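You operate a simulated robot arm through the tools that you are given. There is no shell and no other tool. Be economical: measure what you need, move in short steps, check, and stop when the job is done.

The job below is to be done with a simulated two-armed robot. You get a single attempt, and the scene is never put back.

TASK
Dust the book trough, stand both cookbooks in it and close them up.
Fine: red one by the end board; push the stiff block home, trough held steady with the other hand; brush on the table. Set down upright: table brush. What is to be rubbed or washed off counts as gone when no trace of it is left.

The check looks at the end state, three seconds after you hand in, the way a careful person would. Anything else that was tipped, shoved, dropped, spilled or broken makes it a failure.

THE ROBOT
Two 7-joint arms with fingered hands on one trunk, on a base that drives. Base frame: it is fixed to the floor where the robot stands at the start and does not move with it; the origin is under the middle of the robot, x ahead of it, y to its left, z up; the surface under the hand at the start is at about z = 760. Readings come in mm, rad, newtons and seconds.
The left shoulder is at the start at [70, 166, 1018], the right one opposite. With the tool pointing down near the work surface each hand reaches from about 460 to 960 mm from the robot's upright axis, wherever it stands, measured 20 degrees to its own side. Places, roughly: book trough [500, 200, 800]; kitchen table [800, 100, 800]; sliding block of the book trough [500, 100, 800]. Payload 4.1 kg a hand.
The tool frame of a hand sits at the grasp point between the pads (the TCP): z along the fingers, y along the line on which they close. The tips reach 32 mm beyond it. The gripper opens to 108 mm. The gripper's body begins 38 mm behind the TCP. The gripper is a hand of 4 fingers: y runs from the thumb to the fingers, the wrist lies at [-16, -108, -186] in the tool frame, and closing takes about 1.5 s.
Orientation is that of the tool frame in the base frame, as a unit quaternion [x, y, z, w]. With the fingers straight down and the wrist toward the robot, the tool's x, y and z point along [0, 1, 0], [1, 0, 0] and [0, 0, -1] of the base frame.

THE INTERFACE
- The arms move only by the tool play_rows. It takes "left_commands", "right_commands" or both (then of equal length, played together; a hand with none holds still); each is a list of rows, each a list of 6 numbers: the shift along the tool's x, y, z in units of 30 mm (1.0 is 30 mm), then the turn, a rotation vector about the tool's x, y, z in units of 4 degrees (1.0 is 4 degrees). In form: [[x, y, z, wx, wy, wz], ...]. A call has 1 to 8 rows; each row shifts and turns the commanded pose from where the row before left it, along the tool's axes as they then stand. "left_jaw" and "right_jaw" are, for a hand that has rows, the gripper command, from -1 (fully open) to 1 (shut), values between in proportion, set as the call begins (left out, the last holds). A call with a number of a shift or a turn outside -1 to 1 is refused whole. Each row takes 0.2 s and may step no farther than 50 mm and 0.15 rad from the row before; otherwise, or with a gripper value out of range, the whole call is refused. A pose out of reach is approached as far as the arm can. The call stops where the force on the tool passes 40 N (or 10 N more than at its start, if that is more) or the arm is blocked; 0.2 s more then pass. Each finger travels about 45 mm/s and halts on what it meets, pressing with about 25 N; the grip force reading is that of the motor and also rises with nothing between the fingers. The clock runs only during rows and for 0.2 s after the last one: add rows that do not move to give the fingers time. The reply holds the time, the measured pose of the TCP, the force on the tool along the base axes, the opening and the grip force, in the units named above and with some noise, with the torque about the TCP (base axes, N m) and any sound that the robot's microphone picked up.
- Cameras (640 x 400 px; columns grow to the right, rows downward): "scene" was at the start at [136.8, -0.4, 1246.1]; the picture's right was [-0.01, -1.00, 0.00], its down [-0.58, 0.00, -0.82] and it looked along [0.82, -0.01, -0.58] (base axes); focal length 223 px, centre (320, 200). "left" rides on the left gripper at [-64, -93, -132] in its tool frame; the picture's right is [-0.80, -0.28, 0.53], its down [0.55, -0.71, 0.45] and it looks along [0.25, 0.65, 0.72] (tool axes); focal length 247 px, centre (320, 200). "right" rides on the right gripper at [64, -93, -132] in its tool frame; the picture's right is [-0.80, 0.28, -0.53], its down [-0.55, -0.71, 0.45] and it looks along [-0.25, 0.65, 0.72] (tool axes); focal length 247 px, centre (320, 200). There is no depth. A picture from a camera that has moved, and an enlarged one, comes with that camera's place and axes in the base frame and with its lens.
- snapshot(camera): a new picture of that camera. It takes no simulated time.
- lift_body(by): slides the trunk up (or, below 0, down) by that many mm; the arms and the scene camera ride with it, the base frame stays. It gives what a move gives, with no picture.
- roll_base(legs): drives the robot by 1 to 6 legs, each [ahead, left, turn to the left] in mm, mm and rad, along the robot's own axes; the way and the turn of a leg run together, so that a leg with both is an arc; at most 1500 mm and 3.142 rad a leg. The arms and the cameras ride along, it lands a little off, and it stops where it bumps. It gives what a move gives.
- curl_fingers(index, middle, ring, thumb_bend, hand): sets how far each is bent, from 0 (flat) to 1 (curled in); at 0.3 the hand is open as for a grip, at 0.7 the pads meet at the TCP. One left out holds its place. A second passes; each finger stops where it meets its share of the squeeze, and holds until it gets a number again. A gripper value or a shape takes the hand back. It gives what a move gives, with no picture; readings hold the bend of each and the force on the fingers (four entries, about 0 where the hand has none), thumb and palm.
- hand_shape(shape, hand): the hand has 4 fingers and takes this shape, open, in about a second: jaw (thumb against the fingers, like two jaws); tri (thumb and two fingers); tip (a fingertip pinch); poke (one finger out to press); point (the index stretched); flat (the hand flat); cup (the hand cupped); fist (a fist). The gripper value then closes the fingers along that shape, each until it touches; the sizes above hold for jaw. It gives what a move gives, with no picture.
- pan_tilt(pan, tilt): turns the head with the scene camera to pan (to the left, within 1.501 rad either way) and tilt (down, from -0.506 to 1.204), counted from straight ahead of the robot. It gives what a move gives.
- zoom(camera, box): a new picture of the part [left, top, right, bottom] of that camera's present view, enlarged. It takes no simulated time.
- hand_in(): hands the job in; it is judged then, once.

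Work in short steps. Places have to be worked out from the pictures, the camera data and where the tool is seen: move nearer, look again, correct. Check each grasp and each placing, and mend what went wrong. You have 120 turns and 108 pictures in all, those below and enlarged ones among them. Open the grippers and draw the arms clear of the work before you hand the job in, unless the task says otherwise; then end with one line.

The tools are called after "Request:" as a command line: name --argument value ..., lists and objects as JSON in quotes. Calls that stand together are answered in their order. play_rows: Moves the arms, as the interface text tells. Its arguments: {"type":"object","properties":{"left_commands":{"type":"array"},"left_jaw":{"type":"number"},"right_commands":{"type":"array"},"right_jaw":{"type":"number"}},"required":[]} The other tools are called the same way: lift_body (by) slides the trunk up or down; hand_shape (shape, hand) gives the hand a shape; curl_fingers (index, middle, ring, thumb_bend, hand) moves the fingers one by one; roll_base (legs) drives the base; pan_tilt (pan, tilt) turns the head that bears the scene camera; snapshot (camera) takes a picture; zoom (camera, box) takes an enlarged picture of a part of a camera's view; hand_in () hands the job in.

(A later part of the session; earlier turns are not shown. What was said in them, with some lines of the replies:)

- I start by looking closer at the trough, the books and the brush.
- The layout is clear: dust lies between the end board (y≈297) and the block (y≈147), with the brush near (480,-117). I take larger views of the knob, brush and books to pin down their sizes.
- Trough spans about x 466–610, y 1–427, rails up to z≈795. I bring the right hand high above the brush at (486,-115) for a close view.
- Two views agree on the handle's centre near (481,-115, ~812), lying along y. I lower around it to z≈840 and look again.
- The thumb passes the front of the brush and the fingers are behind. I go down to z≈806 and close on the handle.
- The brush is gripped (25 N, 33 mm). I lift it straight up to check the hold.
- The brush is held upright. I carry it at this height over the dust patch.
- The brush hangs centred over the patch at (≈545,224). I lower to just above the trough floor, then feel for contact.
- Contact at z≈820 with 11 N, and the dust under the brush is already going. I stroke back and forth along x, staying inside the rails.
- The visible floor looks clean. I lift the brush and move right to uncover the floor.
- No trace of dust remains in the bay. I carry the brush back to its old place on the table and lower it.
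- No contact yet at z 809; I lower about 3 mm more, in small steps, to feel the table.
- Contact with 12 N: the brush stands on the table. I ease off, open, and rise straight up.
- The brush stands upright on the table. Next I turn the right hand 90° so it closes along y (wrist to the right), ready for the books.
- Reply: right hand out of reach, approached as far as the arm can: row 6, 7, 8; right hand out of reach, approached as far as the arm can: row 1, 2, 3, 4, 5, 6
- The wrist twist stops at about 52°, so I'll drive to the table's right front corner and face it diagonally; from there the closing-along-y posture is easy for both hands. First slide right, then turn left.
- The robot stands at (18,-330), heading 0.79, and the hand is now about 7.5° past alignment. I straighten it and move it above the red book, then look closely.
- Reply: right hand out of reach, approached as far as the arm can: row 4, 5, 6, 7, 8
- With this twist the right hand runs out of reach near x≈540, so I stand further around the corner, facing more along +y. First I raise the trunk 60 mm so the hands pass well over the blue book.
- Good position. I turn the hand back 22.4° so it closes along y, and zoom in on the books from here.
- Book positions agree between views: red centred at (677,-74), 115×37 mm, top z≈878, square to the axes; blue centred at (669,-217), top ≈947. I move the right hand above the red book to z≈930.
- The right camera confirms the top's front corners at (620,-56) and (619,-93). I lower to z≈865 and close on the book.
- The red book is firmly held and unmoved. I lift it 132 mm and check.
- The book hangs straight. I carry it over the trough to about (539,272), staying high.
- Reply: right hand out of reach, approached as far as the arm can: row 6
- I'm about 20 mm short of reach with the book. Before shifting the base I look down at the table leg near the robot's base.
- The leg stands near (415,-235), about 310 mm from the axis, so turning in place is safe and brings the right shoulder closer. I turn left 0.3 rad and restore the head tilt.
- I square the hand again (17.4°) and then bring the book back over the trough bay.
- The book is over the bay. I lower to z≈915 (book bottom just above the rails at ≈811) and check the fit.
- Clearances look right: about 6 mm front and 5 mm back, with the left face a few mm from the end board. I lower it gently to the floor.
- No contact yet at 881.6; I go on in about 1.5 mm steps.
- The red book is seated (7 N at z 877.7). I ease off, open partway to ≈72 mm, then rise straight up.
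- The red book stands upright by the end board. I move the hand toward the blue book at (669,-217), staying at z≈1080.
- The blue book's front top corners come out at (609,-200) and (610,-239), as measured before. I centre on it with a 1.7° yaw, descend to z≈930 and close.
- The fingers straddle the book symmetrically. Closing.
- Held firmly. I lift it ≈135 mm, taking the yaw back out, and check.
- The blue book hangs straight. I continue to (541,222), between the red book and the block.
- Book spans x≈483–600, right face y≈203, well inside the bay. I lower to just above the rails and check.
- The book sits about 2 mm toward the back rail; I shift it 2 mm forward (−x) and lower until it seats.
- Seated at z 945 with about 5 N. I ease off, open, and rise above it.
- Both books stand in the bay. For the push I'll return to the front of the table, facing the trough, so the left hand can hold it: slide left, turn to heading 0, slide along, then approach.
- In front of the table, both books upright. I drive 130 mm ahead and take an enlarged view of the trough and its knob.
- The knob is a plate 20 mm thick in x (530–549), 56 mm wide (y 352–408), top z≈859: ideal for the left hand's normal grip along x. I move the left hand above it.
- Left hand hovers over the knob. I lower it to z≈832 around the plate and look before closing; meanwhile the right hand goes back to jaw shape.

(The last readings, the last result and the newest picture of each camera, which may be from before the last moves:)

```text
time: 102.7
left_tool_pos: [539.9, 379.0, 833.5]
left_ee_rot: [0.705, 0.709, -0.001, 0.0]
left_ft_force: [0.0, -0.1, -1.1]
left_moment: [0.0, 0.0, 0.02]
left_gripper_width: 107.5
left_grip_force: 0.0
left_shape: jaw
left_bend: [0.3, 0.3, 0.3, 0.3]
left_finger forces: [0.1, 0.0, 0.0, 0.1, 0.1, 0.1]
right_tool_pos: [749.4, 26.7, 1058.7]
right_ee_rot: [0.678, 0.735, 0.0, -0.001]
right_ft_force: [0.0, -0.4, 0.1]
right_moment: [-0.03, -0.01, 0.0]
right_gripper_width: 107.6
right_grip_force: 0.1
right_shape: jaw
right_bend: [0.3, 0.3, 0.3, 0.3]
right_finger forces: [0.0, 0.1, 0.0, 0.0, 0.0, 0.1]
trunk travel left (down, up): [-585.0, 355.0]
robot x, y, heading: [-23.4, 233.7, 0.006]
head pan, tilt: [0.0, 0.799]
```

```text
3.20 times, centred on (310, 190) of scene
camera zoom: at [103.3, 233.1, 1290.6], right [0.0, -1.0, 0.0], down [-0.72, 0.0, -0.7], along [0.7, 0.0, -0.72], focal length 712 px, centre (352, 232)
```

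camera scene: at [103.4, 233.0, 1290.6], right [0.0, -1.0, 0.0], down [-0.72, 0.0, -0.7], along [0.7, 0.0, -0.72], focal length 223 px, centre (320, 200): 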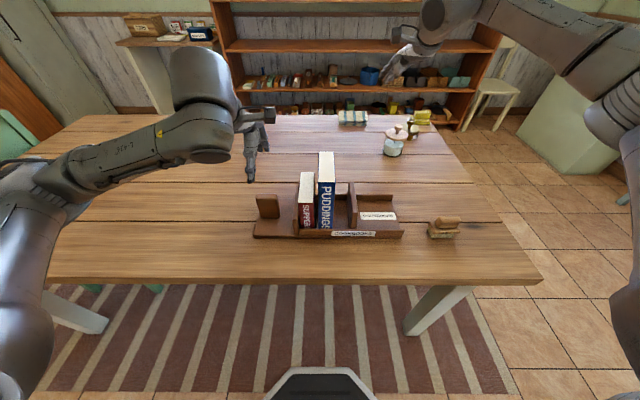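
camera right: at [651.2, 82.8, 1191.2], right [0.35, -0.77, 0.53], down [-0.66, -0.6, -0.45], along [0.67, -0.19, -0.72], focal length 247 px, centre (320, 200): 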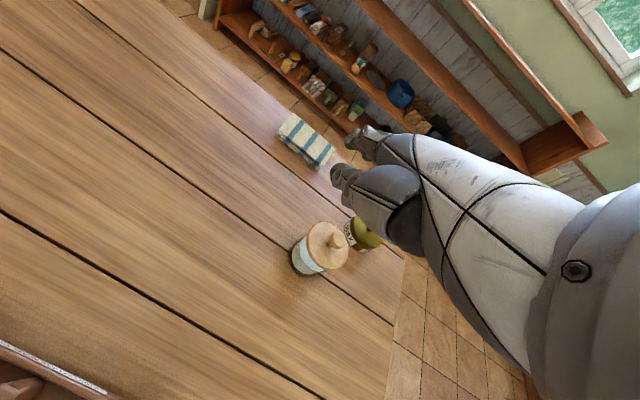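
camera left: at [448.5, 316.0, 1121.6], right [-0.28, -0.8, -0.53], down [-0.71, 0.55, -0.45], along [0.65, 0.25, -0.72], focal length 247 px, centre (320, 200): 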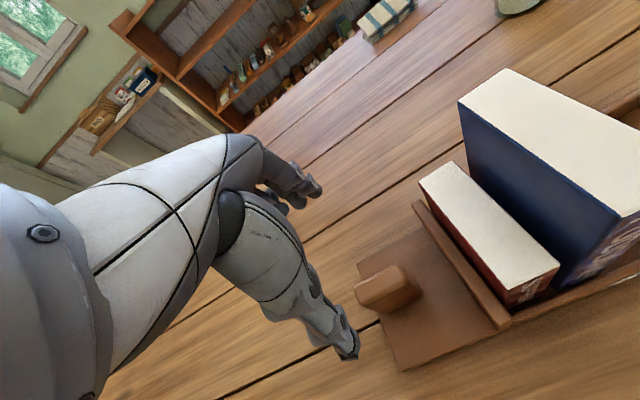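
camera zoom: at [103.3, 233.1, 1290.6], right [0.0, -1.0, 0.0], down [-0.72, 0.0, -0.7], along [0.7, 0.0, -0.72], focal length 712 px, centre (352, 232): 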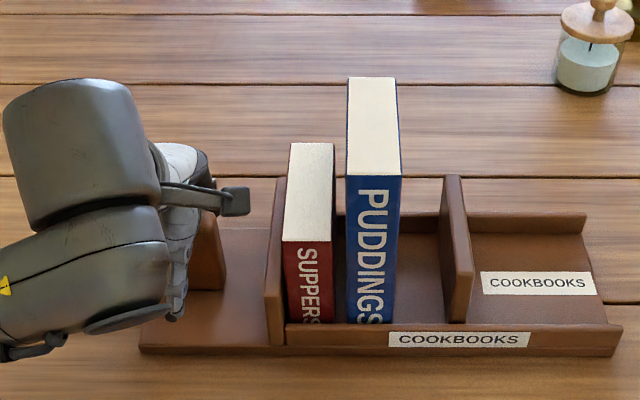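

The thumb is in front of the knob and the fingers are behind it. I close the left hand on it.

Request:
play_rows --left_commands '[[0, 0, 0, 0, 0, 0], [0, 0, 0, 0, 0, 0], [0, 0, 0, 0, 0, 0], [0, 0, 0, 0, 0, 0], [0, 0, 0, 0, 0, 0], [0, 0, 0, 0, 0, 0], [0, 0, 0, 0, 0, 0], [0, 0, 0, 0, 0, 0]]' --left_jaw 1

Request:
zoom --camera "left" --box '[200, 140, 520, 400]'

```text
time: 104.5
left_tool_pos: [538.4, 377.5, 833.7]
left_ee_rot: [0.705, 0.709, 0.0, 0.001]
left_ft_force: [-0.5, 0.5, -0.1]
left_moment: [-0.02, 0.0, -0.07]
left_gripper_width: 20.9
left_grip_force: 25.1
left_shape: jaw
left_bend: [0.73, 0.59, 0.58, 0.74]
left_finger forces: [12.2, 6.6, 2.8, 0.0, 22.3, 0.0]
right_tool_pos: [749.0, 25.4, 1058.9]
right_ee_rot: [0.677, 0.736, 0.0, -0.001]
right_ft_force: [0.0, -0.2, -0.1]
right_moment: [0.03, -0.02, -0.02]
right_gripper_width: 107.6
right_grip_force: 0.0
right_shape: jaw
right_bend: [0.3, 0.3, 0.3, 0.3]
right_finger forces: [0.0, 0.1, 0.0, 0.0, 0.0, 0.0]
trunk travel left (down, up): [-585.0, 355.0]
robot x, y, heading: [-22.1, 233.7, 0.003]
head pan, tilt: [0.0, 0.799]
```

```text
1.54 times, centred on (360, 270) of left
camera zoom: at [446.4, 313.8, 964.0], right [-0.28, -0.8, -0.53], down [-0.71, 0.55, -0.45], along [0.65, 0.25, -0.72], focal length 380 px, centre (258, 92)
```

zoom: 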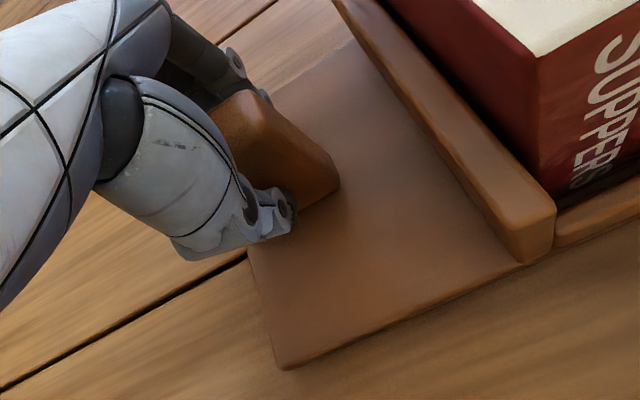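

The knob is held (21 mm, 25 N). Now the right hand: close it to a fist-like wedge, square it, and bring it back above the empty right bay.

Request:
play_rows --right_commands '[[0, 0, 0, 0, 0, 1], [0, 0, 0, 0, 0, 0.2], [0.2, -1, 0, 0, 0, 0], [0.2, -1, 0, 0, 0, 0], [0.2, -1, 0, 0, 0, 0], [0.2, -1, 0, 0, 0, 0], [0.2, -1, 0, 0, 0, 0], [0.2, -1, 0, 0, 0, 0]]' --right_jaw 1

Request:
play_rows --right_commands '[[0, -0.7, 0.5, -1, 0, 0], [0, 0, 0.5, -1, 0, 0], [0, 0, 0.5, -1, 0, 0], [0, 0, 0.5, -1, 0, 0], [0, 0, 0.5, -1, 0, 0]]'

Request:
snapshot --camera "scene"

Request:
snapshot --camera "right"

```text
time: 106.3
left_tool_pos: [538.7, 379.3, 835.0]
left_ee_rot: [0.705, 0.709, 0.0, 0.0]
left_ft_force: [-1.9, -0.5, -0.6]
left_moment: [0.0, 0.03, -0.04]
left_gripper_width: 20.9
left_grip_force: 25.2
left_shape: jaw
left_bend: [0.73, 0.59, 0.58, 0.74]
left_finger forces: [12.6, 6.6, 3.0, 0.0, 24.0, 0.1]
right_tool_pos: [569.4, 61.6, 1059.8]
right_ee_rot: [0.708, 0.706, 0.0, 0.0]
right_ft_force: [-0.1, 0.4, 0.2]
right_moment: [0.05, 0.02, -0.01]
right_gripper_width: 0.0
right_grip_force: 25.3
right_shape: jaw
right_bend: [0.7, 0.7, 0.7, 0.49]
right_finger forces: [0.1, 0.0, 0.0, 0.0, 0.0, 0.0]
trunk travel left (down, up): [-585.0, 355.0]
robot x, y, heading: [-26.7, 233.0, 0.008]
head pan, tilt: [0.0, 0.799]
```

```text
time: 107.5
left_tool_pos: [538.4, 378.0, 833.0]
left_ee_rot: [0.705, 0.709, 0.0, 0.0]
left_ft_force: [-1.2, -0.5, 0.9]
left_moment: [-0.01, 0.06, -0.02]
left_gripper_width: 21.1
left_grip_force: 25.5
left_shape: jaw
left_bend: [0.73, 0.59, 0.58, 0.74]
left_finger forces: [12.5, 6.8, 3.4, 0.0, 23.8, 0.1]
right_tool_pos: [559.8, 62.3, 986.4]
right_ee_rot: [0.697, 0.696, 0.124, 0.123]
right_ft_force: [-0.3, -0.1, -0.1]
right_moment: [0.02, 0.0, 0.01]
right_gripper_width: 0.2
right_grip_force: 25.1
right_shape: jaw
right_bend: [0.7, 0.7, 0.7, 0.49]
right_finger forces: [0.1, 0.0, 0.0, 0.1, 0.0, 0.1]
trunk travel left (down, up): [-585.0, 355.0]
robot x, y, heading: [-25.9, 231.6, 0.008]
head pan, tilt: [0.0, 0.799]
```

```text
35 pictures are left
camera scene: at [103.4, 233.1, 1290.6], right [0.0, -1.0, 0.0], down [-0.72, 0.0, -0.7], along [0.7, 0.0, -0.72], focal length 223 px, centre (320, 200)
```

scene: 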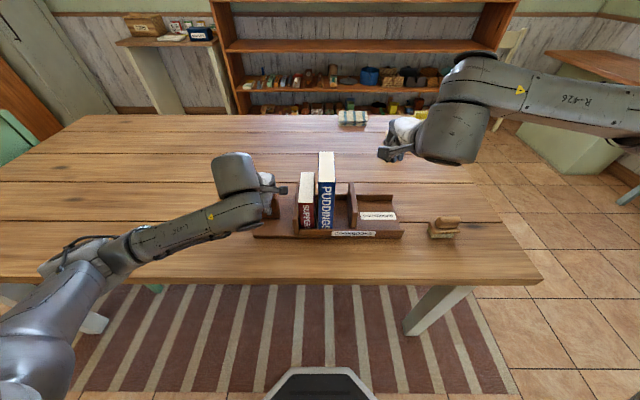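

```text
34 pictures are left
camera right: at [426.8, 127.3, 1078.0], right [0.08, -0.8, 0.6], down [-0.51, -0.55, -0.66], along [0.86, -0.25, -0.45], focal length 247 px, centre (320, 200)
```

right: 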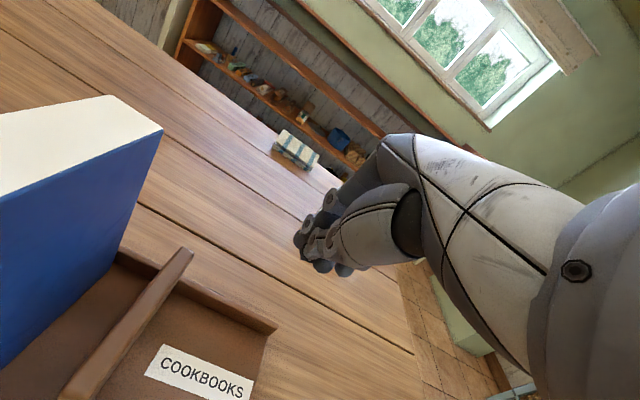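

The tilted, closed hand keeps its camera well away from the books. I lower it into the right bay at about (545,75,822).

Request:
play_rows --right_commands '[[0.07, -0.39, 0.83, 0, 0, 0], [0.07, -0.39, 0.83, 0, 0, 0], [0.07, -0.39, 0.83, 0, 0, 0], [0.07, -0.39, 0.83, 0, 0, 0], [0.07, -0.39, 0.83, 0, 0, 0], [0.07, -0.39, 0.75, 0, 0, 0]]'

Request:
zoom --camera "scene" --box '[240, 130, 440, 250]'

Request:
snapshot --camera "right"

```text
time: 108.9
left_tool_pos: [539.7, 378.9, 833.5]
left_ee_rot: [0.705, 0.71, -0.001, 0.0]
left_ft_force: [-1.3, -0.7, -0.5]
left_moment: [-0.01, -0.01, -0.05]
left_gripper_width: 21.1
left_grip_force: 25.0
left_shape: jaw
left_bend: [0.73, 0.59, 0.58, 0.74]
left_finger forces: [12.7, 6.8, 3.4, 0.0, 23.8, 0.0]
right_tool_pos: [542.9, 74.5, 822.5]
right_ee_rot: [0.697, 0.696, 0.123, 0.123]
right_ft_force: [-0.4, -0.7, 0.0]
right_moment: [-0.01, 0.01, 0.02]
right_gripper_width: 0.0
right_grip_force: 25.6
right_shape: jaw
right_bend: [0.7, 0.7, 0.7, 0.49]
right_finger forces: [0.0, 0.0, 0.1, 0.0, 0.1, 0.1]
trunk travel left (down, up): [-585.0, 355.0]
robot x, y, heading: [-28.2, 235.2, 0.001]
head pan, tilt: [0.0, 0.799]
```

```text
3.20 times, centred on (340, 190) of scene
camera zoom: at [103.4, 233.1, 1290.6], right [0.0, -1.0, 0.0], down [-0.72, 0.0, -0.7], along [0.7, 0.0, -0.72], focal length 712 px, centre (256, 232)
```

zoom: 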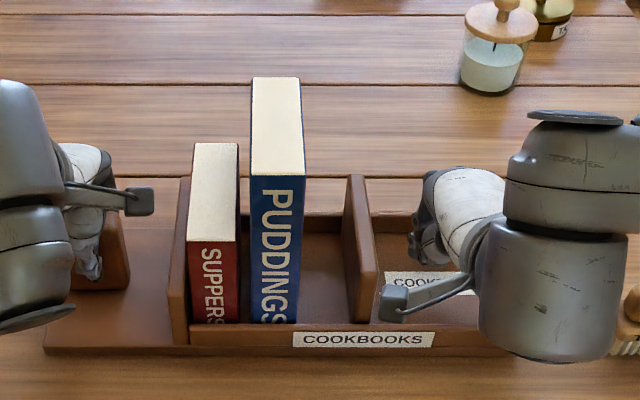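

```text
32 pictures are left
camera right: at [410.4, 139.6, 915.3], right [0.08, -0.8, 0.6], down [-0.51, -0.55, -0.66], along [0.86, -0.25, -0.45], focal length 247 px, centre (320, 200)
```

right: 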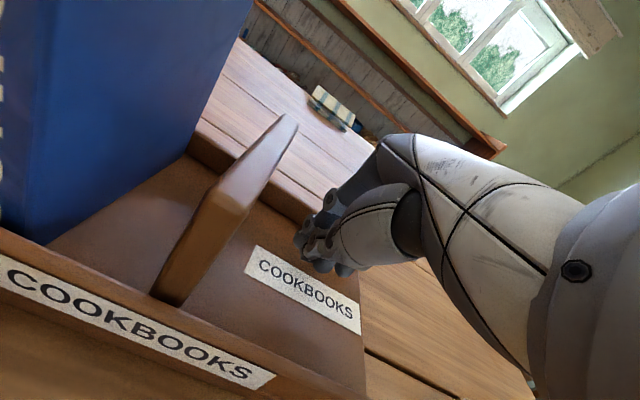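

The hand's leading edge is near y≈100, the block face near 140. I advance slowly along +y to make contact.

Request:
play_rows --right_commands '[[0.35, 0, 0, 0, 0, 0], [0.35, 0, 0, 0, 0, 0], [0.3, 0, 0, 0, 0, 0], [0.2, 0, 0, 0, 0, 0], [0.2, 0, 0, 0, 0, 0], [0.2, 0, 0, 0, 0, 0]]'

Request:
zoom --camera "scene" --box '[240, 130, 440, 250]'

```text
time: 110.3
left_tool_pos: [539.5, 378.9, 833.4]
left_ee_rot: [0.706, 0.708, 0.0, 0.001]
left_ft_force: [-1.5, 4.2, -0.4]
left_moment: [0.06, 0.03, -0.06]
left_gripper_width: 21.0
left_grip_force: 24.7
left_shape: jaw
left_bend: [0.73, 0.59, 0.58, 0.74]
left_finger forces: [12.6, 6.9, 3.4, 0.1, 23.8, 0.0]
right_tool_pos: [542.7, 122.8, 823.3]
right_ee_rot: [0.697, 0.695, 0.123, 0.123]
right_ft_force: [2.6, -3.9, -0.7]
right_moment: [0.16, 0.12, -0.05]
right_gripper_width: 0.0
right_grip_force: 25.2
right_shape: jaw
right_bend: [0.7, 0.7, 0.7, 0.49]
right_finger forces: [3.7, 0.1, 0.0, 0.0, 1.1, 0.0]
trunk travel left (down, up): [-585.0, 355.0]
robot x, y, heading: [-27.5, 231.5, 0.003]
head pan, tilt: [0.0, 0.799]
```

```text
3.20 times, centred on (340, 190) of scene
camera zoom: at [103.5, 233.2, 1290.6], right [0.0, -1.0, 0.0], down [-0.72, 0.0, -0.7], along [0.7, 0.0, -0.72], focal length 712 px, centre (256, 232)
```

zoom: 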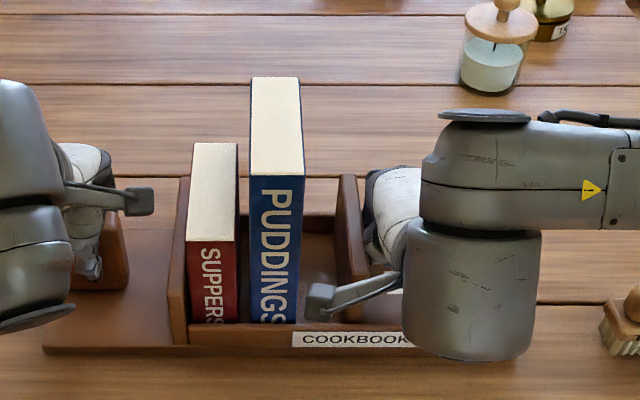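

Contact; the block has begun sliding (about 4 N, taken up by the left hand). I push on in small steps.

Request:
play_rows --right_commands '[[0.25, 0, 0, 0, 0, 0], [0.25, 0, 0, 0, 0, 0], [0.25, 0, 0, 0, 0, 0], [0.25, 0, 0, 0, 0, 0]]'

Request:
zoom --camera "scene" --box '[240, 130, 440, 250]'

```text
time: 111.3
left_tool_pos: [539.2, 378.6, 832.8]
left_ee_rot: [0.705, 0.709, 0.0, 0.001]
left_ft_force: [0.3, 5.5, 0.0]
left_moment: [0.13, -0.02, -0.05]
left_gripper_width: 21.0
left_grip_force: 25.1
left_shape: jaw
left_bend: [0.73, 0.59, 0.58, 0.74]
left_finger forces: [12.9, 7.0, 3.6, 0.0, 23.0, 0.0]
right_tool_pos: [543.5, 155.2, 823.2]
right_ee_rot: [0.696, 0.696, 0.122, 0.122]
right_ft_force: [1.4, -3.6, 1.4]
right_moment: [0.14, 0.11, -0.07]
right_gripper_width: 0.3
right_grip_force: 25.3
right_shape: jaw
right_bend: [0.7, 0.7, 0.7, 0.49]
right_finger forces: [3.5, 0.0, 0.1, 0.1, 1.2, 0.1]
trunk travel left (down, up): [-585.0, 355.0]
robot x, y, heading: [-28.7, 232.9, -0.0]
head pan, tilt: [0.0, 0.799]
```

```text
3.20 times, centred on (340, 190) of scene
camera zoom: at [103.6, 233.7, 1290.5], right [0.01, -1.0, 0.0], down [-0.72, 0.0, -0.7], along [0.7, 0.0, -0.72], focal length 712 px, centre (256, 232)
```

zoom: 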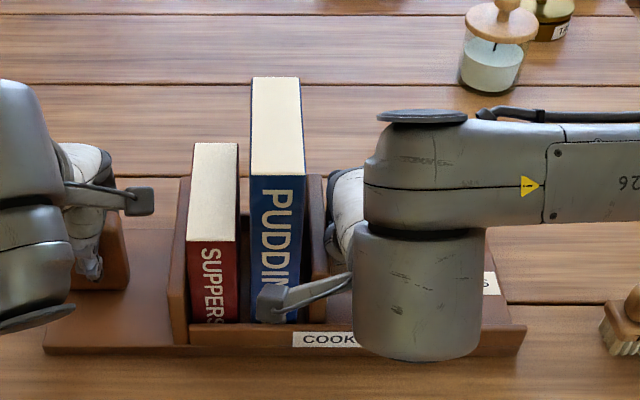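

The block is about to meet the blue book; forces remain low. I continue gently in 5 mm rows.

Request:
play_rows --right_commands '[[0.17, 0, 0, 0, 0, 0], [0.17, 0, 0, 0, 0, 0], [0.17, 0, 0, 0, 0, 0]]'

Request:
zoom --camera "scene" --box '[240, 130, 440, 250]'

Request:
snapshot --camera "right"

```text
time: 112.1
left_tool_pos: [540.6, 378.6, 833.6]
left_ee_rot: [0.706, 0.709, -0.001, 0.001]
left_ft_force: [1.3, 6.7, -0.1]
left_moment: [0.2, -0.05, -0.04]
left_gripper_width: 21.0
left_grip_force: 25.3
left_shape: jaw
left_bend: [0.73, 0.59, 0.58, 0.74]
left_finger forces: [13.0, 7.1, 3.6, 0.0, 23.0, 0.1]
right_tool_pos: [542.6, 170.2, 823.3]
right_ee_rot: [0.697, 0.696, 0.123, 0.122]
right_ft_force: [1.5, -3.9, 2.6]
right_moment: [0.21, 0.11, -0.05]
right_gripper_width: 0.0
right_grip_force: 24.9
right_shape: jaw
right_bend: [0.7, 0.7, 0.7, 0.49]
right_finger forces: [4.1, 0.0, 0.0, 0.0, 1.6, 0.0]
trunk travel left (down, up): [-585.0, 355.0]
robot x, y, heading: [-24.8, 232.8, 0.001]
head pan, tilt: [0.0, 0.799]
```

```text
3.20 times, centred on (340, 190) of scene
camera zoom: at [103.5, 233.6, 1290.6], right [0.0, -1.0, 0.0], down [-0.72, 0.0, -0.7], along [0.7, 0.0, -0.72], focal length 712 px, centre (256, 232)
```

zoom: 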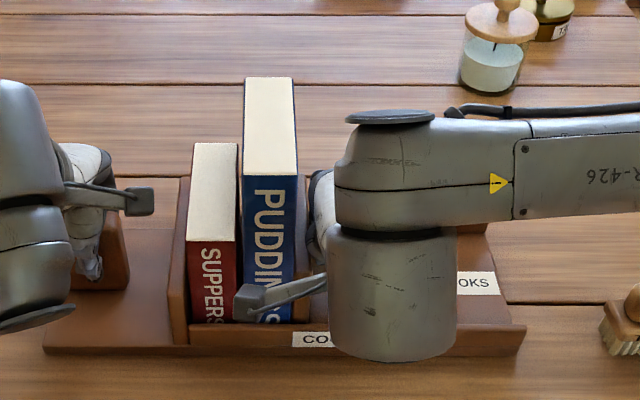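

```text
28 pictures are left
camera right: at [410.0, 234.3, 915.7], right [0.08, -0.8, 0.6], down [-0.51, -0.55, -0.66], along [0.86, -0.25, -0.45], focal length 247 px, centre (320, 200)
```

right: 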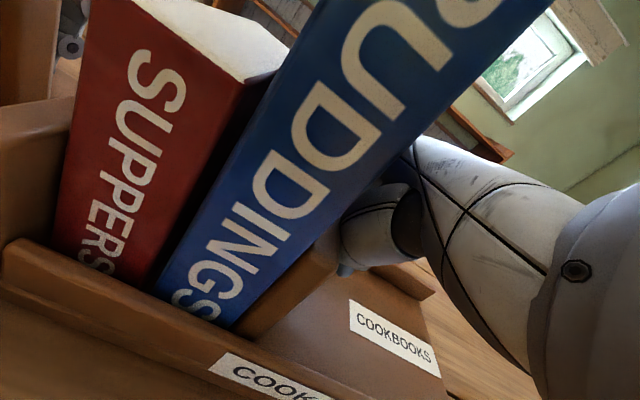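

The block now carries the blue book along, upright. I continue until the force rises against the end board.

Request:
play_rows --right_commands '[[0.13, 0, 0, 0, 0, 0], [0.13, 0, 0, 0, 0, 0], [0.13, 0, 0, 0, 0, 0]]'

Request:
snapshot --camera "right"

```text
time: 112.9
left_tool_pos: [538.8, 379.6, 833.2]
left_ee_rot: [0.705, 0.709, 0.002, -0.002]
left_ft_force: [1.1, 19.6, -0.9]
left_moment: [0.44, -0.01, -0.08]
left_gripper_width: 20.9
left_grip_force: 24.7
left_shape: jaw
left_bend: [0.73, 0.59, 0.58, 0.74]
left_finger forces: [12.9, 7.0, 3.5, 0.1, 22.3, 0.0]
right_tool_pos: [542.3, 179.4, 823.2]
right_ee_rot: [0.698, 0.695, 0.122, 0.122]
right_ft_force: [-0.8, -25.2, 5.5]
right_moment: [0.88, 0.09, 0.12]
right_gripper_width: 0.0
right_grip_force: 24.8
right_shape: jaw
right_bend: [0.7, 0.7, 0.7, 0.49]
right_finger forces: [17.9, 0.1, 0.0, 0.1, 8.2, 0.0]
trunk travel left (down, up): [-585.0, 355.0]
robot x, y, heading: [-27.9, 232.6, 0.002]
head pan, tilt: [0.0, 0.799]
```

```text
27 pictures are left
camera right: at [410.6, 244.4, 915.5], right [0.08, -0.8, 0.6], down [-0.51, -0.55, -0.66], along [0.85, -0.25, -0.45], focal length 247 px, centre (320, 200)
```

right: 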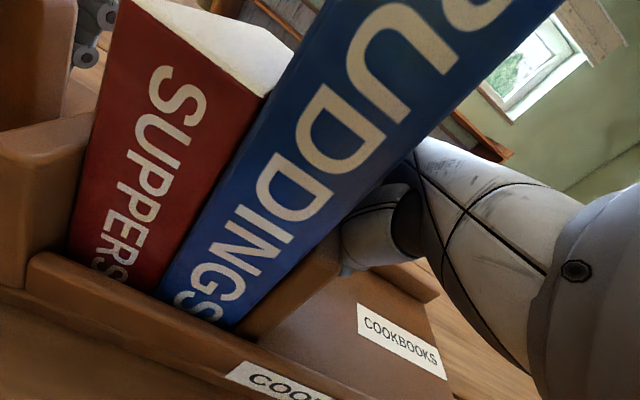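

The force jumped to 25 N: the stack has closed up against the end board. One more small squeeze (~1 mm) to make sure it is home.

Request:
play_rows --right_commands '[[0.04, 0, 0, 0, 0, 0], [0, 0, 0, 0, 0, 0]]'

Request:
zoom --camera "scene" --box '[240, 130, 440, 250]'

Request:
zoom --camera "right" --box '[20, 150, 360, 360]'

```text
time: 113.5
left_tool_pos: [539.5, 378.6, 833.5]
left_ee_rot: [0.705, 0.709, 0.0, -0.001]
left_ft_force: [1.4, 28.7, 0.6]
left_moment: [0.66, 0.01, -0.08]
left_gripper_width: 21.2
left_grip_force: 25.0
left_shape: jaw
left_bend: [0.73, 0.59, 0.58, 0.74]
left_finger forces: [12.4, 6.7, 3.3, 0.1, 21.8, 0.1]
right_tool_pos: [541.6, 180.6, 823.5]
right_ee_rot: [0.698, 0.695, 0.122, 0.122]
right_ft_force: [-0.2, -34.8, 5.4]
right_moment: [1.21, 0.14, 0.17]
right_gripper_width: 0.0
right_grip_force: 25.0
right_shape: jaw
right_bend: [0.7, 0.7, 0.7, 0.49]
right_finger forces: [24.0, 0.0, 0.1, 0.0, 10.7, 0.0]
trunk travel left (down, up): [-585.0, 355.0]
robot x, y, heading: [-24.7, 233.1, 0.005]
head pan, tilt: [0.0, 0.799]
```

```text
3.20 times, centred on (340, 190) of scene
camera zoom: at [103.1, 232.2, 1290.6], right [0.0, -1.0, 0.0], down [-0.72, 0.0, -0.7], along [0.7, 0.0, -0.72], focal length 712 px, centre (256, 232)
```

zoom: 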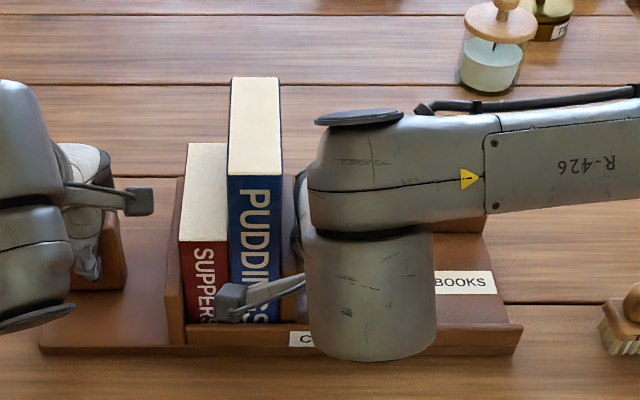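

```text
1.88 times, centred on (190, 255) of right
camera zoom: at [410.4, 245.7, 915.5], right [0.08, -0.8, 0.6], down [-0.51, -0.55, -0.66], along [0.85, -0.25, -0.45], focal length 465 px, centre (565, 96)
```

zoom: 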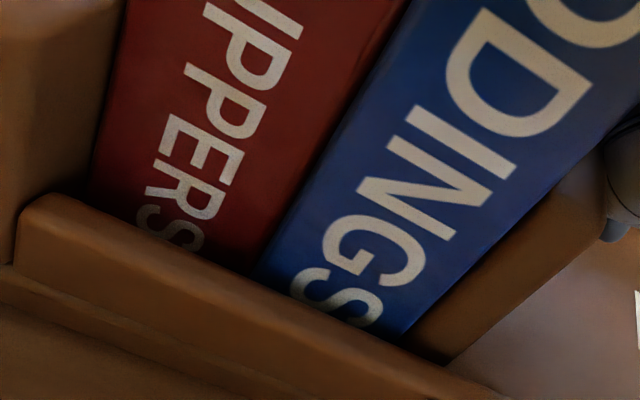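

Everything is snug (35 N, no gaps). I draw the right hand back to the right, then raise it clear.

Request:
play_rows --right_commands '[[-0.05, 0, 0, 0, 0, 0], [-0.15, 0, 0, 0, 0, 0], [-0.6, 0, 0, 0, 0, 0], [-0.9, 0, 0, 0, 0, 0], [-0.9, 0, 0, 0, 0, 0]]'

Request:
play_rows --right_commands '[[0, 0.34, -0.94, 0, 0, 0], [0, 0.34, -0.94, 0, 0, 0], [0, 0.34, -0.94, 0, 0, 0], [0, 0.34, -0.94, 0, 0, 0], [0, 0.34, -0.94, 0, 0, 0], [0, 0.34, -0.94, 0, 0, 0], [0, 0.34, -0.94, 0, 0, 0]]'

Request:
zoom --camera "scene" --box '[230, 110, 490, 270]'

```text
time: 114.7
left_tool_pos: [537.5, 376.8, 834.1]
left_ee_rot: [0.706, 0.709, 0.0, 0.0]
left_ft_force: [-1.9, -4.2, -0.6]
left_moment: [-0.05, 0.03, -0.09]
left_gripper_width: 20.8
left_grip_force: 24.7
left_shape: jaw
left_bend: [0.73, 0.59, 0.58, 0.74]
left_finger forces: [12.7, 6.8, 3.5, 0.0, 24.3, 0.1]
right_tool_pos: [540.9, 102.7, 822.6]
right_ee_rot: [0.697, 0.696, 0.124, 0.121]
right_ft_force: [-0.6, 0.0, 0.5]
right_moment: [0.02, -0.04, 0.01]
right_gripper_width: 0.1
right_grip_force: 25.3
right_shape: jaw
right_bend: [0.7, 0.7, 0.7, 0.49]
right_finger forces: [0.1, 0.1, 0.0, 0.0, 0.0, 0.1]
trunk travel left (down, up): [-585.0, 355.0]
robot x, y, heading: [-25.3, 235.9, 0.008]
head pan, tilt: [0.0, 0.799]
```

```text
time: 116.3
left_tool_pos: [539.0, 378.4, 833.5]
left_ee_rot: [0.705, 0.709, 0.0, 0.0]
left_ft_force: [-0.3, -3.5, 0.0]
left_moment: [-0.09, 0.0, 0.0]
left_gripper_width: 20.7
left_grip_force: 25.4
left_shape: jaw
left_bend: [0.73, 0.59, 0.58, 0.74]
left_finger forces: [12.8, 7.0, 3.6, 0.0, 24.5, 0.0]
right_tool_pos: [542.1, 104.1, 1035.4]
right_ee_rot: [0.697, 0.696, 0.123, 0.122]
right_ft_force: [-0.4, -0.6, 0.1]
right_moment: [0.02, 0.0, 0.01]
right_gripper_width: 0.1
right_grip_force: 25.3
right_shape: jaw
right_bend: [0.7, 0.7, 0.7, 0.49]
right_finger forces: [0.0, 0.0, 0.0, 0.1, 0.0, 0.0]
trunk travel left (down, up): [-585.0, 355.0]
robot x, y, heading: [-25.0, 231.3, 0.004]
head pan, tilt: [0.0, 0.799]
```

```text
2.46 times, centred on (360, 190) of scene
camera zoom: at [103.2, 233.1, 1290.5], right [0.0, -1.0, 0.0], down [-0.72, 0.0, -0.7], along [0.7, 0.0, -0.72], focal length 548 px, centre (222, 225)
```

zoom: 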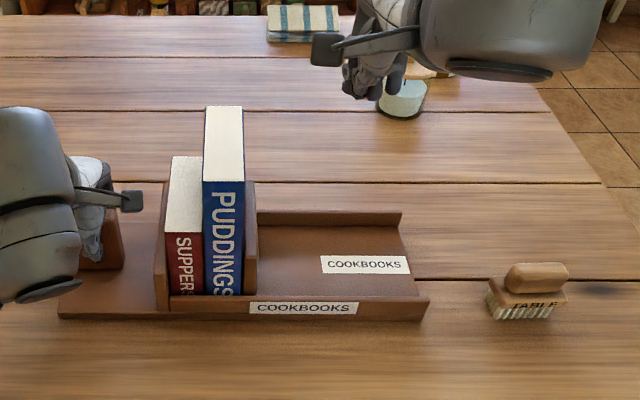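

The stack is closed and the brush is upright. I release the knob with the left hand, raise it clear, and open the right hand.

Request:
play_rows --left_commands '[[0, 0, 0, 0, 0, 0], [0, 0, 0, 0, 0, 0], [0, 0, 0, 0, 0, 0], [0, 0, 0, 0, 0, 0], [0, 0, 0, 0, 0, 0], [0, 0, 0, 0, 0, 0], [0, 0, 0, 0, 0, 0], [0, 0, 0, 0, 0, 0]]' --left_jaw -1 --right_commands '[[0, 0, 0, 0, 0, 0], [-0.8, 0, -0.3, 0, 0, 0], [-0.8, 0, -0.3, 0, 0, 0], [-0.8, 0, -0.3, 0, 0, 0], [-0.8, 0, 0, 0, 0, 0], [-0.8, 0, 0, 0, 0, 0], [-0.8, 0, 0, 0, 0, 0], [0, 0, 0, 0, 0, 0]]' --right_jaw -1

Request:
play_rows --left_commands '[[0, 0, -0.6, 0, 0, 0], [0, 0, -0.9, 0, 0, 0], [0, 0, -1, 0, 0, 0], [0, 0, -1, 0, 0, 0], [0, 0, -1, 0, 0, 0], [0, 0, -1, 0, 0, 0], [0.5, 0, -1, 0, 0, 0], [0.8, 0, -0.5, 0, 0, 0]]'

Request:
zoom --camera "scene" --box '[230, 110, 490, 270]'

Request:
snapshot --camera "left"

Request:
snapshot --camera "scene"

```text
time: 118.1
left_tool_pos: [538.6, 377.2, 833.4]
left_ee_rot: [0.705, 0.709, -0.001, 0.001]
left_ft_force: [0.8, -0.4, 0.0]
left_moment: [-0.03, -0.02, 0.04]
left_gripper_width: 107.4
left_grip_force: 0.1
left_shape: jaw
left_bend: [0.3, 0.3, 0.3, 0.3]
left_finger forces: [0.0, 0.0, 0.0, 0.1, 0.1, 0.0]
right_tool_pos: [533.7, -40.4, 1059.7]
right_ee_rot: [0.697, 0.696, 0.122, 0.122]
right_ft_force: [-0.8, 0.1, -0.5]
right_moment: [-0.03, 0.01, 0.02]
right_gripper_width: 107.9
right_grip_force: 0.1
right_shape: jaw
right_bend: [0.3, 0.3, 0.3, 0.3]
right_finger forces: [0.0, 0.0, 0.0, 0.0, 0.0, 0.0]
trunk travel left (down, up): [-585.0, 355.0]
robot x, y, heading: [-28.7, 236.6, 0.008]
head pan, tilt: [0.0, 0.799]
```

```text
time: 119.9
left_tool_pos: [536.8, 417.4, 1042.0]
left_ee_rot: [0.705, 0.709, -0.001, 0.001]
left_ft_force: [0.1, 0.3, 0.6]
left_moment: [-0.02, -0.01, 0.02]
left_gripper_width: 107.6
left_grip_force: 0.0
left_shape: jaw
left_bend: [0.3, 0.3, 0.3, 0.3]
left_finger forces: [0.1, 0.0, 0.0, 0.0, 0.0, 0.0]
right_tool_pos: [532.3, -40.7, 1059.1]
right_ee_rot: [0.697, 0.696, 0.122, 0.123]
right_ft_force: [-0.1, 0.6, 0.6]
right_moment: [-0.01, 0.01, 0.01]
right_gripper_width: 107.9
right_grip_force: 0.1
right_shape: jaw
right_bend: [0.3, 0.3, 0.3, 0.3]
right_finger forces: [0.0, 0.0, 0.0, 0.0, 0.1, 0.0]
trunk travel left (down, up): [-585.0, 355.0]
robot x, y, heading: [-26.3, 231.3, 0.011]
head pan, tilt: [0.0, 0.799]
```

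```text
2.46 times, centred on (360, 190) of scene
camera zoom: at [102.8, 234.0, 1290.6], right [0.0, -1.0, 0.0], down [-0.72, 0.0, -0.7], along [0.7, 0.0, -0.72], focal length 548 px, centre (222, 225)
```

zoom: 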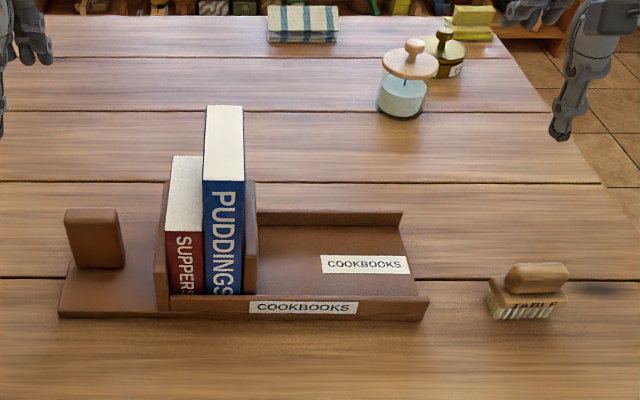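

```text
22 pictures are left
camera left: at [442.9, 352.2, 1173.3], right [-0.28, -0.8, -0.53], down [-0.71, 0.55, -0.45], along [0.65, 0.25, -0.72], focal length 247 px, centre (320, 200)
```

left: 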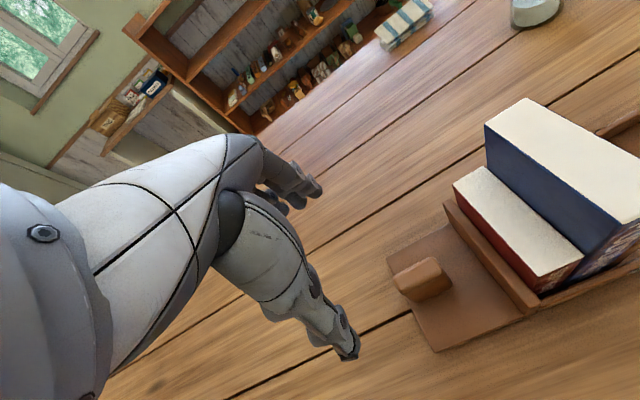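

```text
21 pictures are left
camera scene: at [102.8, 234.0, 1290.6], right [0.0, -1.0, 0.0], down [-0.72, 0.0, -0.7], along [0.7, 0.0, -0.72], focal length 223 px, centre (320, 200)
```

scene: 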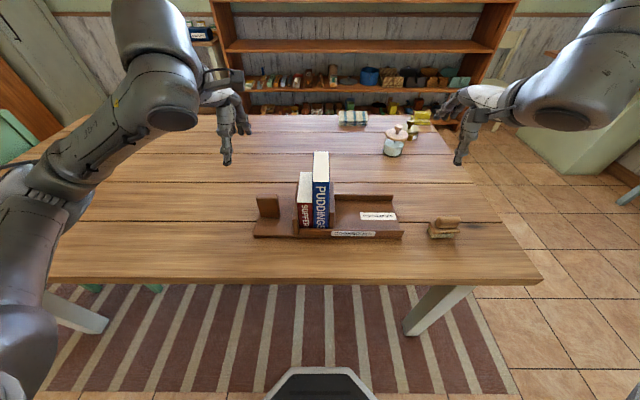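

Both hands are clear. One last close look at the closed stack and the floor for remaining dust or gaps.

Request:
zoom --camera "scene" --box '[285, 180, 405, 245]'

```text
5.33 times, centred on (345, 212) of scene
camera zoom: at [102.8, 234.0, 1290.6], right [0.0, -1.0, 0.0], down [-0.72, 0.0, -0.7], along [0.7, 0.0, -0.72], focal length 1187 px, centre (187, 133)
```

zoom: 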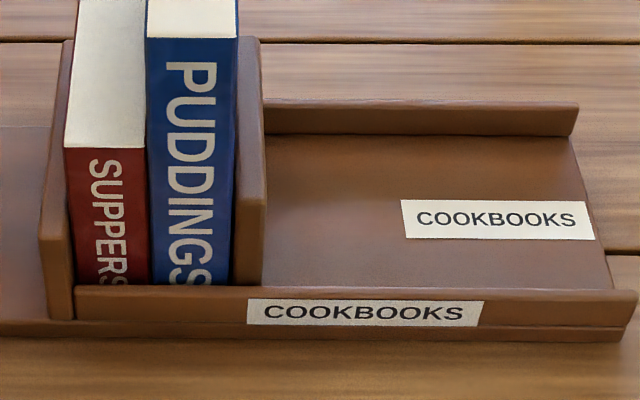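

The floor is clean, the red book is by the end board, and the blue book and block are tight against it. The brush stands upright on the table and both hands are open and clear, so I hand in.

Request:
hand_in

```text
The job is handed in.
```

The trough is dusted, with no trace left in the last close-up. Both cookbooks stand in it with the red one against the end board, the block is pushed home against them, and the brush is upright on the table.
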